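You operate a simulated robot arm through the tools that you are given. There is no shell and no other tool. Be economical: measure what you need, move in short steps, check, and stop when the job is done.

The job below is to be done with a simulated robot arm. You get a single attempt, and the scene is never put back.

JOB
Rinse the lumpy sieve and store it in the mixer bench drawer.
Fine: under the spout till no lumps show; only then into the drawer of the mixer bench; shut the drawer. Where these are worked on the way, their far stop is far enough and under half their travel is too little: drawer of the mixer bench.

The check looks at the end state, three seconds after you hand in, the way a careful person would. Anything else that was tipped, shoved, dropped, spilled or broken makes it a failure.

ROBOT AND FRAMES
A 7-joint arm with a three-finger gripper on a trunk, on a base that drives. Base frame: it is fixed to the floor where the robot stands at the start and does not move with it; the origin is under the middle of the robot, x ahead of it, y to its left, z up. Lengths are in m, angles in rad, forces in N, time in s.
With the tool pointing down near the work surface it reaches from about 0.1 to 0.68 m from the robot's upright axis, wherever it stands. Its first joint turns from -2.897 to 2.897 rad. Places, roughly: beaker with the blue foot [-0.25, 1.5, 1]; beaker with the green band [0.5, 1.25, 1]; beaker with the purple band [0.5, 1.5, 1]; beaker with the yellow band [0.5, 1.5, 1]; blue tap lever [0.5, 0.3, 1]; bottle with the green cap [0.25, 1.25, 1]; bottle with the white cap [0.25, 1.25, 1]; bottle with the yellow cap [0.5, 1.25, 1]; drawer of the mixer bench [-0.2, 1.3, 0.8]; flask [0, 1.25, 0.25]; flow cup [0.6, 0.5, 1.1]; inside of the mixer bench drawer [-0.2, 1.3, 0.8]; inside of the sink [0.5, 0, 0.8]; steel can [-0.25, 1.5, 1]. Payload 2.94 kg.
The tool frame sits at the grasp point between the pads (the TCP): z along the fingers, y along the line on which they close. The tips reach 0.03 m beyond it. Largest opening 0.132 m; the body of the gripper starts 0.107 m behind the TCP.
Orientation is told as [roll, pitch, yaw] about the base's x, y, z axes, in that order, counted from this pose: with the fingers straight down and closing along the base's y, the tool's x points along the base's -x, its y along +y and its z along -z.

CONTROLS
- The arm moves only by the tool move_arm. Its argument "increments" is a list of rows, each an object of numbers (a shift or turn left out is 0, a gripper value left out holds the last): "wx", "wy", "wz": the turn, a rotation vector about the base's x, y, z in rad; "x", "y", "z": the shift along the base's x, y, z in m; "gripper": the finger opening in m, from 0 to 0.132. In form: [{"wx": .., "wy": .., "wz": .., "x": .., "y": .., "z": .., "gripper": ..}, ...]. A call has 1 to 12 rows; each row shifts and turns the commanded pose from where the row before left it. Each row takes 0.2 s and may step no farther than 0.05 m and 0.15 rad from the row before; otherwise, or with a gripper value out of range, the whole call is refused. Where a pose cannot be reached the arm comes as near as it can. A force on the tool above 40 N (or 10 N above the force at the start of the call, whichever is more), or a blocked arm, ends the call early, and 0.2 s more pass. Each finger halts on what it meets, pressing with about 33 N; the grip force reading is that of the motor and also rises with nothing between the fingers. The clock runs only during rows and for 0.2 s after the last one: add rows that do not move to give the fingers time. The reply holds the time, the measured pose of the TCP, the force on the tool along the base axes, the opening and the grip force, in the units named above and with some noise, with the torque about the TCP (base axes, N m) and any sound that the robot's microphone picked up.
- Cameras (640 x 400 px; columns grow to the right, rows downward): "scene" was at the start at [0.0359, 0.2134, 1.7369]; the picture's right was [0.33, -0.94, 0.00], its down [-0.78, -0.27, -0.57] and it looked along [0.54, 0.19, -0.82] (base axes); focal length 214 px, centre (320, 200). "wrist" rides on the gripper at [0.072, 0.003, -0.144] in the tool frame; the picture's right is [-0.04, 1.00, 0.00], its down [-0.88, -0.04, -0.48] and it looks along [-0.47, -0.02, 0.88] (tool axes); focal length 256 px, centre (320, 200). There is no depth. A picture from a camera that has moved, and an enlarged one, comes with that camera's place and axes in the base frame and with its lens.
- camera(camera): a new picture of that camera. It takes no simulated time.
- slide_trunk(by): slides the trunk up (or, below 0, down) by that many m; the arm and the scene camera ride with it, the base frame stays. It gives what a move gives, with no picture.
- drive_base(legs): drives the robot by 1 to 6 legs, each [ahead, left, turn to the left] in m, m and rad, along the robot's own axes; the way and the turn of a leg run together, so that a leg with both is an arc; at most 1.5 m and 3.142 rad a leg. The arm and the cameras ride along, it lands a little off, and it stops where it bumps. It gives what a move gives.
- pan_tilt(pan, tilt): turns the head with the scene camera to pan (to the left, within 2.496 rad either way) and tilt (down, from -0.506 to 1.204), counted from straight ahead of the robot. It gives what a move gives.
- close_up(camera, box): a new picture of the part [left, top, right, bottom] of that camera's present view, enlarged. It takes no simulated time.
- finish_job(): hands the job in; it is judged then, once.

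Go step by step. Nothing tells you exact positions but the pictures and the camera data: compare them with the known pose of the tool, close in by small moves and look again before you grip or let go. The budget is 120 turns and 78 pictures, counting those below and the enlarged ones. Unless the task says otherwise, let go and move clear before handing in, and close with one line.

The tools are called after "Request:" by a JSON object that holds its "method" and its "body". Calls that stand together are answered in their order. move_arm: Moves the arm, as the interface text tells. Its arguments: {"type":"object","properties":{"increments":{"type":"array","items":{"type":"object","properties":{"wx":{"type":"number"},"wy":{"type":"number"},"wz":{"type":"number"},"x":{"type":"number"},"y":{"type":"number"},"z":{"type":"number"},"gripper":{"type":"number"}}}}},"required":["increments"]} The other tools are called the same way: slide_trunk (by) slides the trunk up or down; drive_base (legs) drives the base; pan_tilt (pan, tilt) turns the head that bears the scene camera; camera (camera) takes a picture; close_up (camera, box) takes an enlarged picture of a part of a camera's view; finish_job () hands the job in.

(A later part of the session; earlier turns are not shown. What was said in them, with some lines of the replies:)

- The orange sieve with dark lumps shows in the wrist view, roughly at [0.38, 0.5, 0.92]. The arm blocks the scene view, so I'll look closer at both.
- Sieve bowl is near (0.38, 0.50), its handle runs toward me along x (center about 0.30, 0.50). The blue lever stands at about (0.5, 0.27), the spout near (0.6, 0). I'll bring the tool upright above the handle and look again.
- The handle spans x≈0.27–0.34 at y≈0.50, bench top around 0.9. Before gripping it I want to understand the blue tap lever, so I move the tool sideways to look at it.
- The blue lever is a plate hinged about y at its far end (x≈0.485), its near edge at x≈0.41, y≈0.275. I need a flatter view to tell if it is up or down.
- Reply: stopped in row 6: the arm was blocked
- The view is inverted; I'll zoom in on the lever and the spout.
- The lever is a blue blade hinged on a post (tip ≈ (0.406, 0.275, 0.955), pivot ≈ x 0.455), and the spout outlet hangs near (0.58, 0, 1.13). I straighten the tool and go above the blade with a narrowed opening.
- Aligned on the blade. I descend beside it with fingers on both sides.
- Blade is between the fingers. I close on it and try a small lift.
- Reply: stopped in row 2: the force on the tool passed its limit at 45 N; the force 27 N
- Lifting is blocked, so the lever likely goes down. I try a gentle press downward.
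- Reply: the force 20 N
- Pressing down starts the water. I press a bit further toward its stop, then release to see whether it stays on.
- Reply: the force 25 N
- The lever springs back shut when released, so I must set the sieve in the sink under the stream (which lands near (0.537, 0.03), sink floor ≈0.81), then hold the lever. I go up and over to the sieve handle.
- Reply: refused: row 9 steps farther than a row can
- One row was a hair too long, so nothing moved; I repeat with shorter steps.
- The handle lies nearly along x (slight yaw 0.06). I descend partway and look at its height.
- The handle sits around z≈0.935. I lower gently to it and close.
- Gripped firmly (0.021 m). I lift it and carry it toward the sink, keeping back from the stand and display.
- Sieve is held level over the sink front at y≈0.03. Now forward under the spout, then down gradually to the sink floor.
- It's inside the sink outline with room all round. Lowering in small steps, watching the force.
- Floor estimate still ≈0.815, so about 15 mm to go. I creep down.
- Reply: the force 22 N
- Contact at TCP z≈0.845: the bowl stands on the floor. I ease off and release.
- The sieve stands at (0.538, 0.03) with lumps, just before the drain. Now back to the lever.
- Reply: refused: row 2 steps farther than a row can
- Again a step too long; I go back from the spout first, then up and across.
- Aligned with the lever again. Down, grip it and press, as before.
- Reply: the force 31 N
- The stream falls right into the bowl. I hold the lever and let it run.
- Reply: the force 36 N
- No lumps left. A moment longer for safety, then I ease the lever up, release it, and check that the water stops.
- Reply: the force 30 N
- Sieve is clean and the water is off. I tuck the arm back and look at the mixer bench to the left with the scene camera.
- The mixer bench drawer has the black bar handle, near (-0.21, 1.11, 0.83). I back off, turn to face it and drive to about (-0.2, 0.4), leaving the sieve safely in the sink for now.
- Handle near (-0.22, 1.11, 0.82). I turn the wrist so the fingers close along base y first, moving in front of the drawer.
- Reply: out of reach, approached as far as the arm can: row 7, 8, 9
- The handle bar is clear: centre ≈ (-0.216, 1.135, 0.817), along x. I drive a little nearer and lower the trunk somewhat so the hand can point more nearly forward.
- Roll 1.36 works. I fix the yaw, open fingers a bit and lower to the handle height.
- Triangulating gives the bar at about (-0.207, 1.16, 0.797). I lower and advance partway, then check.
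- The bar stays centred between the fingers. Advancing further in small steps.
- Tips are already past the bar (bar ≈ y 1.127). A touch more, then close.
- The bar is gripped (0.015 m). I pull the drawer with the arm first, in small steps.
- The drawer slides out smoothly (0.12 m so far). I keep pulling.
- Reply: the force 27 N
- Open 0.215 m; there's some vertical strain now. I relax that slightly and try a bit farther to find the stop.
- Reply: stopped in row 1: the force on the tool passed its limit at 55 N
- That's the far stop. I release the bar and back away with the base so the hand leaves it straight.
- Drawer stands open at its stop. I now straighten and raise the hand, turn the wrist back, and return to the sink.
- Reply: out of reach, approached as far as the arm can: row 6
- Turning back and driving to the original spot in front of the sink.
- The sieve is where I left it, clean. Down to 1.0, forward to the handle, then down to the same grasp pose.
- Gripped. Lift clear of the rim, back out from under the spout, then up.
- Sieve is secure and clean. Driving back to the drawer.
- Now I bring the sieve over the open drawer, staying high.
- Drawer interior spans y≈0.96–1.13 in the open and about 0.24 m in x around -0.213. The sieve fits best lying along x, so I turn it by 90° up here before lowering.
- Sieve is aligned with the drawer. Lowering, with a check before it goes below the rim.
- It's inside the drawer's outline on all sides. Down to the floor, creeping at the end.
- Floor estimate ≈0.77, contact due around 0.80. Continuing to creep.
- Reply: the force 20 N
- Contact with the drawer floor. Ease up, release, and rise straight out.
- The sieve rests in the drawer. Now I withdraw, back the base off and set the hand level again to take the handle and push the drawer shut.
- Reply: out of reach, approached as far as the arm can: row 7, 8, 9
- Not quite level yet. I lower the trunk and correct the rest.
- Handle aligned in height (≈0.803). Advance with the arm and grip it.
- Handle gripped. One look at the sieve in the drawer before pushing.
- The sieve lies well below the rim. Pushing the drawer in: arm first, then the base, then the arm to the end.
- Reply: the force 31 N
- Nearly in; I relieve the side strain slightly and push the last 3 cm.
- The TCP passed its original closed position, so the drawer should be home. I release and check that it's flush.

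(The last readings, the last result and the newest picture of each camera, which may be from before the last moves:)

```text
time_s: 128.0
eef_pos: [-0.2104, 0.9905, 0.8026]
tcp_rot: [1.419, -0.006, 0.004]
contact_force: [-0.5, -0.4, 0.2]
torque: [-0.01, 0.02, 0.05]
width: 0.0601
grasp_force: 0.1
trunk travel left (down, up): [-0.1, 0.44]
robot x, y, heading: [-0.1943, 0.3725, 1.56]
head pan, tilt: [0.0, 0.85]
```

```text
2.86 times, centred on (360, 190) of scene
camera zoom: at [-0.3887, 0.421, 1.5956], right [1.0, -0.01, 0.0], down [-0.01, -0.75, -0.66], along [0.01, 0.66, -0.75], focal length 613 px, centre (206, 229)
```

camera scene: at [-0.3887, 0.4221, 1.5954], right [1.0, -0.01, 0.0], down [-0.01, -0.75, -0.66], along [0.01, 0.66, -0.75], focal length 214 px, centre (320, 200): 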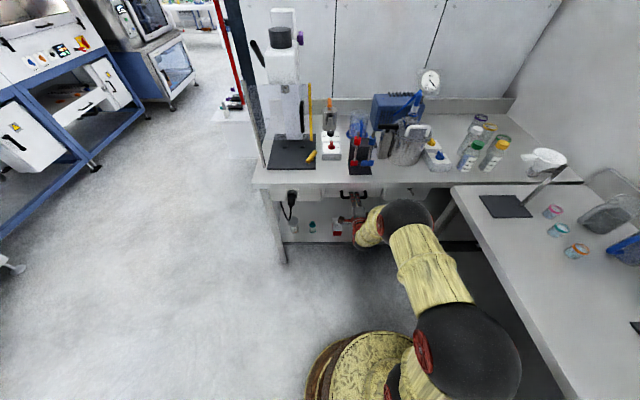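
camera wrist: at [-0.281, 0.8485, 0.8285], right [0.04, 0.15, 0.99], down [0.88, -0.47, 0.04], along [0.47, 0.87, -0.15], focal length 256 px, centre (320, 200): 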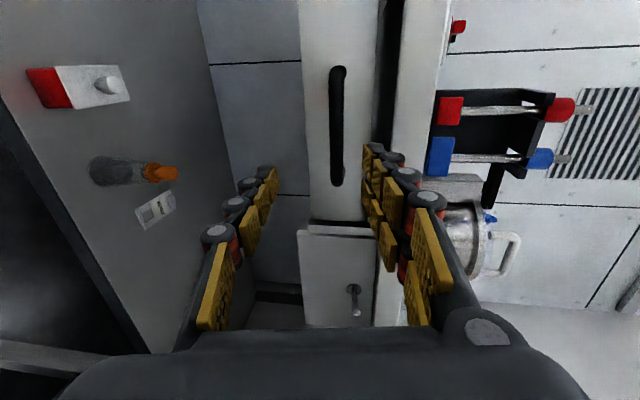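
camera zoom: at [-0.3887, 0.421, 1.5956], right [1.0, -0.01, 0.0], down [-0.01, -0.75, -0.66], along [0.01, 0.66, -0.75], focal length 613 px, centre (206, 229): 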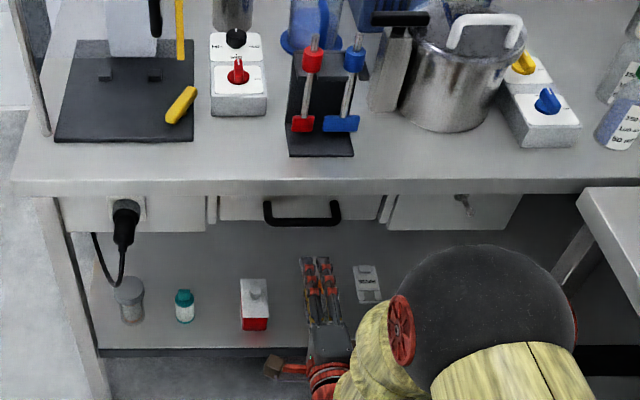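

It looks flush; to be sure I push once more on the bar with closed fingertips and watch where the force rises.

Request:
{"method": "move_arm", "body": {"increments": [{"gripper": 0.0}, {}, {}, {}, {}, {}, {"y": 0.03}, {"y": 0.03}, {}]}}

Request:
{"method": "move_arm", "body": {"increments": [{"y": 0.01}, {"y": 0.01}, {"y": 0.008}, {"y": 0.006}, {"y": 0.006}, {"y": 0.005}, {}]}}

```text
time_s: 130.0
eef_pos: [-0.2094, 1.0508, 0.8029]
tcp_rot: [1.419, -0.006, 0.003]
contact_force: [0.4, 0.1, 0.3]
torque: [-0.01, -0.01, -0.04]
width: 0.0
grasp_force: 28.7
trunk travel left (down, up): [-0.1, 0.44]
robot x, y, heading: [-0.1968, 0.3737, 1.564]
head pan, tilt: [0.0, 0.85]
```

```text
time_s: 131.6
eef_pos: [-0.2115, 1.0964, 0.8023]
tcp_rot: [1.419, -0.005, 0.004]
contact_force: [0.0, -0.6, -0.1]
torque: [0.02, 0.0, 0.01]
width: 0.0
grasp_force: 28.6
trunk travel left (down, up): [-0.1, 0.44]
robot x, y, heading: [-0.1995, 0.3716, 1.559]
head pan, tilt: [0.0, 0.85]
```

No resistance yet; a look to see where the tips are relative to the bar.

Request:
{"method": "camera", "body": {"camera": "wrist"}}

```text
11 pictures are left
camera wrist: at [-0.2813, 0.9536, 0.8279], right [0.04, 0.15, 0.99], down [0.88, -0.47, 0.04], along [0.47, 0.87, -0.15], focal length 256 px, centre (320, 200)
```

wrist: 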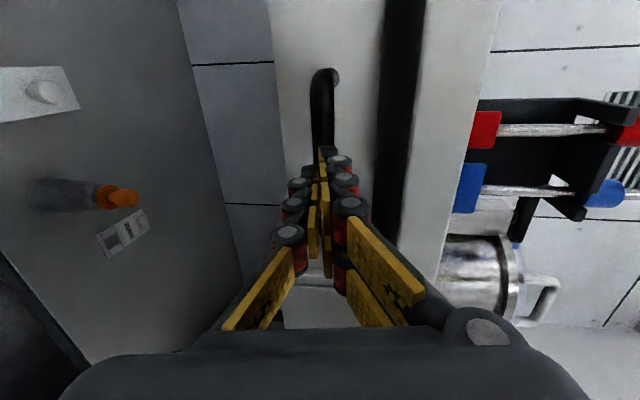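

The tips point at the bar. Continuing in small steps until contact.

Request:
{"method": "move_arm", "body": {"increments": [{"y": 0.005}, {"y": 0.005}, {"y": 0.005}, {}]}}

Request:
{"method": "move_arm", "body": {"increments": [{"y": 0.004}, {"y": 0.004}, {}]}}

```text
time_s: 132.3
eef_pos: [-0.2098, 1.1001, 0.8009]
tcp_rot: [1.416, -0.006, 0.003]
contact_force: [0.6, -24.2, 11.1]
torque: [0.26, -0.23, -0.5]
width: 0.0
grasp_force: 28.7
trunk travel left (down, up): [-0.1, 0.44]
robot x, y, heading: [-0.198, 0.3737, 1.565]
head pan, tilt: [0.0, 0.85]
stopped in row 3: the force on the tool passed its limit at 48 N (the readings are from after the stop); the commanded pose is now the measured one
```

```text
time_s: 132.6
eef_pos: [-0.2096, 1.1007, 0.8004]
tcp_rot: [1.415, -0.006, 0.007]
contact_force: [-0.1, -27.4, 15.4]
torque: [0.41, -0.26, -0.5]
width: 0.0
grasp_force: 28.7
trunk travel left (down, up): [-0.1, 0.44]
robot x, y, heading: [-0.1936, 0.3715, 1.558]
head pan, tilt: [0.0, 0.85]
stopped in row 1: the force on the tool passed its limit at 45 N (the readings are from after the stop); the commanded pose is now the measured one
```

Hard stop right at the closed position: the drawer is shut. I pull the hand clear and take a final look.

Request:
{"method": "move_arm", "body": {"increments": [{"y": -0.02}, {"y": -0.04}, {"y": -0.04}, {"y": -0.04}, {}]}}

Request:
{"method": "drive_base", "body": {"legs": [[-0.1, 0, 0]]}}

Request:
{"method": "close_up", "body": {"camera": "scene", "box": [250, 100, 470, 240]}}

Request:
{"method": "pan_tilt", "body": {"pan": -1.3, "tilt": 0.8}}

Request:
{"method": "camera", "body": {"camera": "scene"}}

```text
time_s: 133.8
eef_pos: [-0.2124, 0.9606, 0.7974]
tcp_rot: [1.412, -0.006, 0.002]
contact_force: [-0.2, 0.6, -0.2]
torque: [-0.01, 0.03, 0.01]
width: 0.0
grasp_force: 28.4
trunk travel left (down, up): [-0.1, 0.44]
robot x, y, heading: [-0.1961, 0.3722, 1.565]
head pan, tilt: [0.0, 0.85]
```

```text
time_s: 135.0
eef_pos: [-0.2135, 0.8602, 0.7969]
tcp_rot: [1.412, -0.004, 0.005]
contact_force: [-0.8, 0.6, 0.1]
torque: [-0.02, 0.03, 0.0]
width: 0.0
grasp_force: 28.7
trunk travel left (down, up): [-0.1, 0.44]
robot x, y, heading: [-0.1968, 0.2689, 1.567]
head pan, tilt: [0.0, 0.85]
```

```text
2.86 times, centred on (360, 170) of scene
camera zoom: at [-0.3896, 0.3191, 1.5956], right [1.0, -0.01, 0.0], down [-0.01, -0.75, -0.66], along [0.01, 0.66, -0.75], focal length 613 px, centre (206, 286)
```

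zoom: 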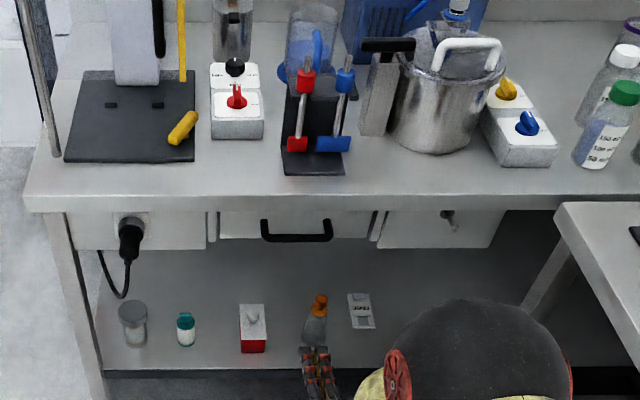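

```text
time_s: 136.5
eef_pos: [-0.2142, 0.861, 0.7959]
tcp_rot: [1.411, -0.004, 0.006]
contact_force: [-0.4, 0.4, 0.9]
torque: [0.03, -0.01, -0.02]
width: 0.0
grasp_force: 28.5
trunk travel left (down, up): [-0.1, 0.44]
robot x, y, heading: [-0.1969, 0.2706, 1.563]
head pan, tilt: [-1.3, 0.799]
```

```text
9 pictures are left
camera scene: at [-0.3123, 0.2614, 1.5997], right [0.26, -0.97, 0.0], down [-0.69, -0.19, -0.7], along [0.67, 0.18, -0.72], focal length 214 px, centre (320, 200)
```

scene: 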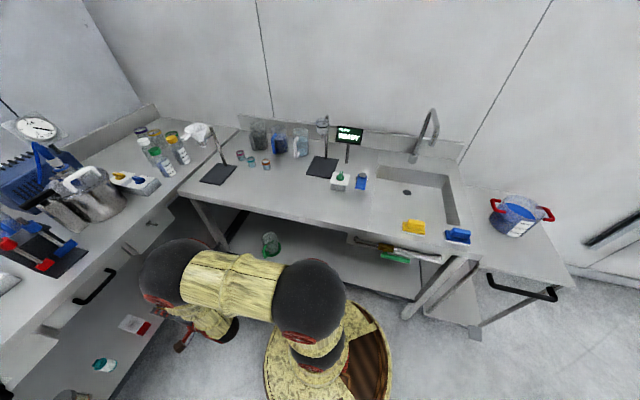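

The drawer is flush, the sink is empty with the tap off, and everything else stands where it was. Handing in.

Request:
{"method": "finish_job", "body": {}}

```text
The job is handed in.
```

I rinsed the sieve under the spout until no lumps showed, laid it in the mixer bench drawer and shut the drawer. The tap is off, and the last pictures showed nothing else moved.
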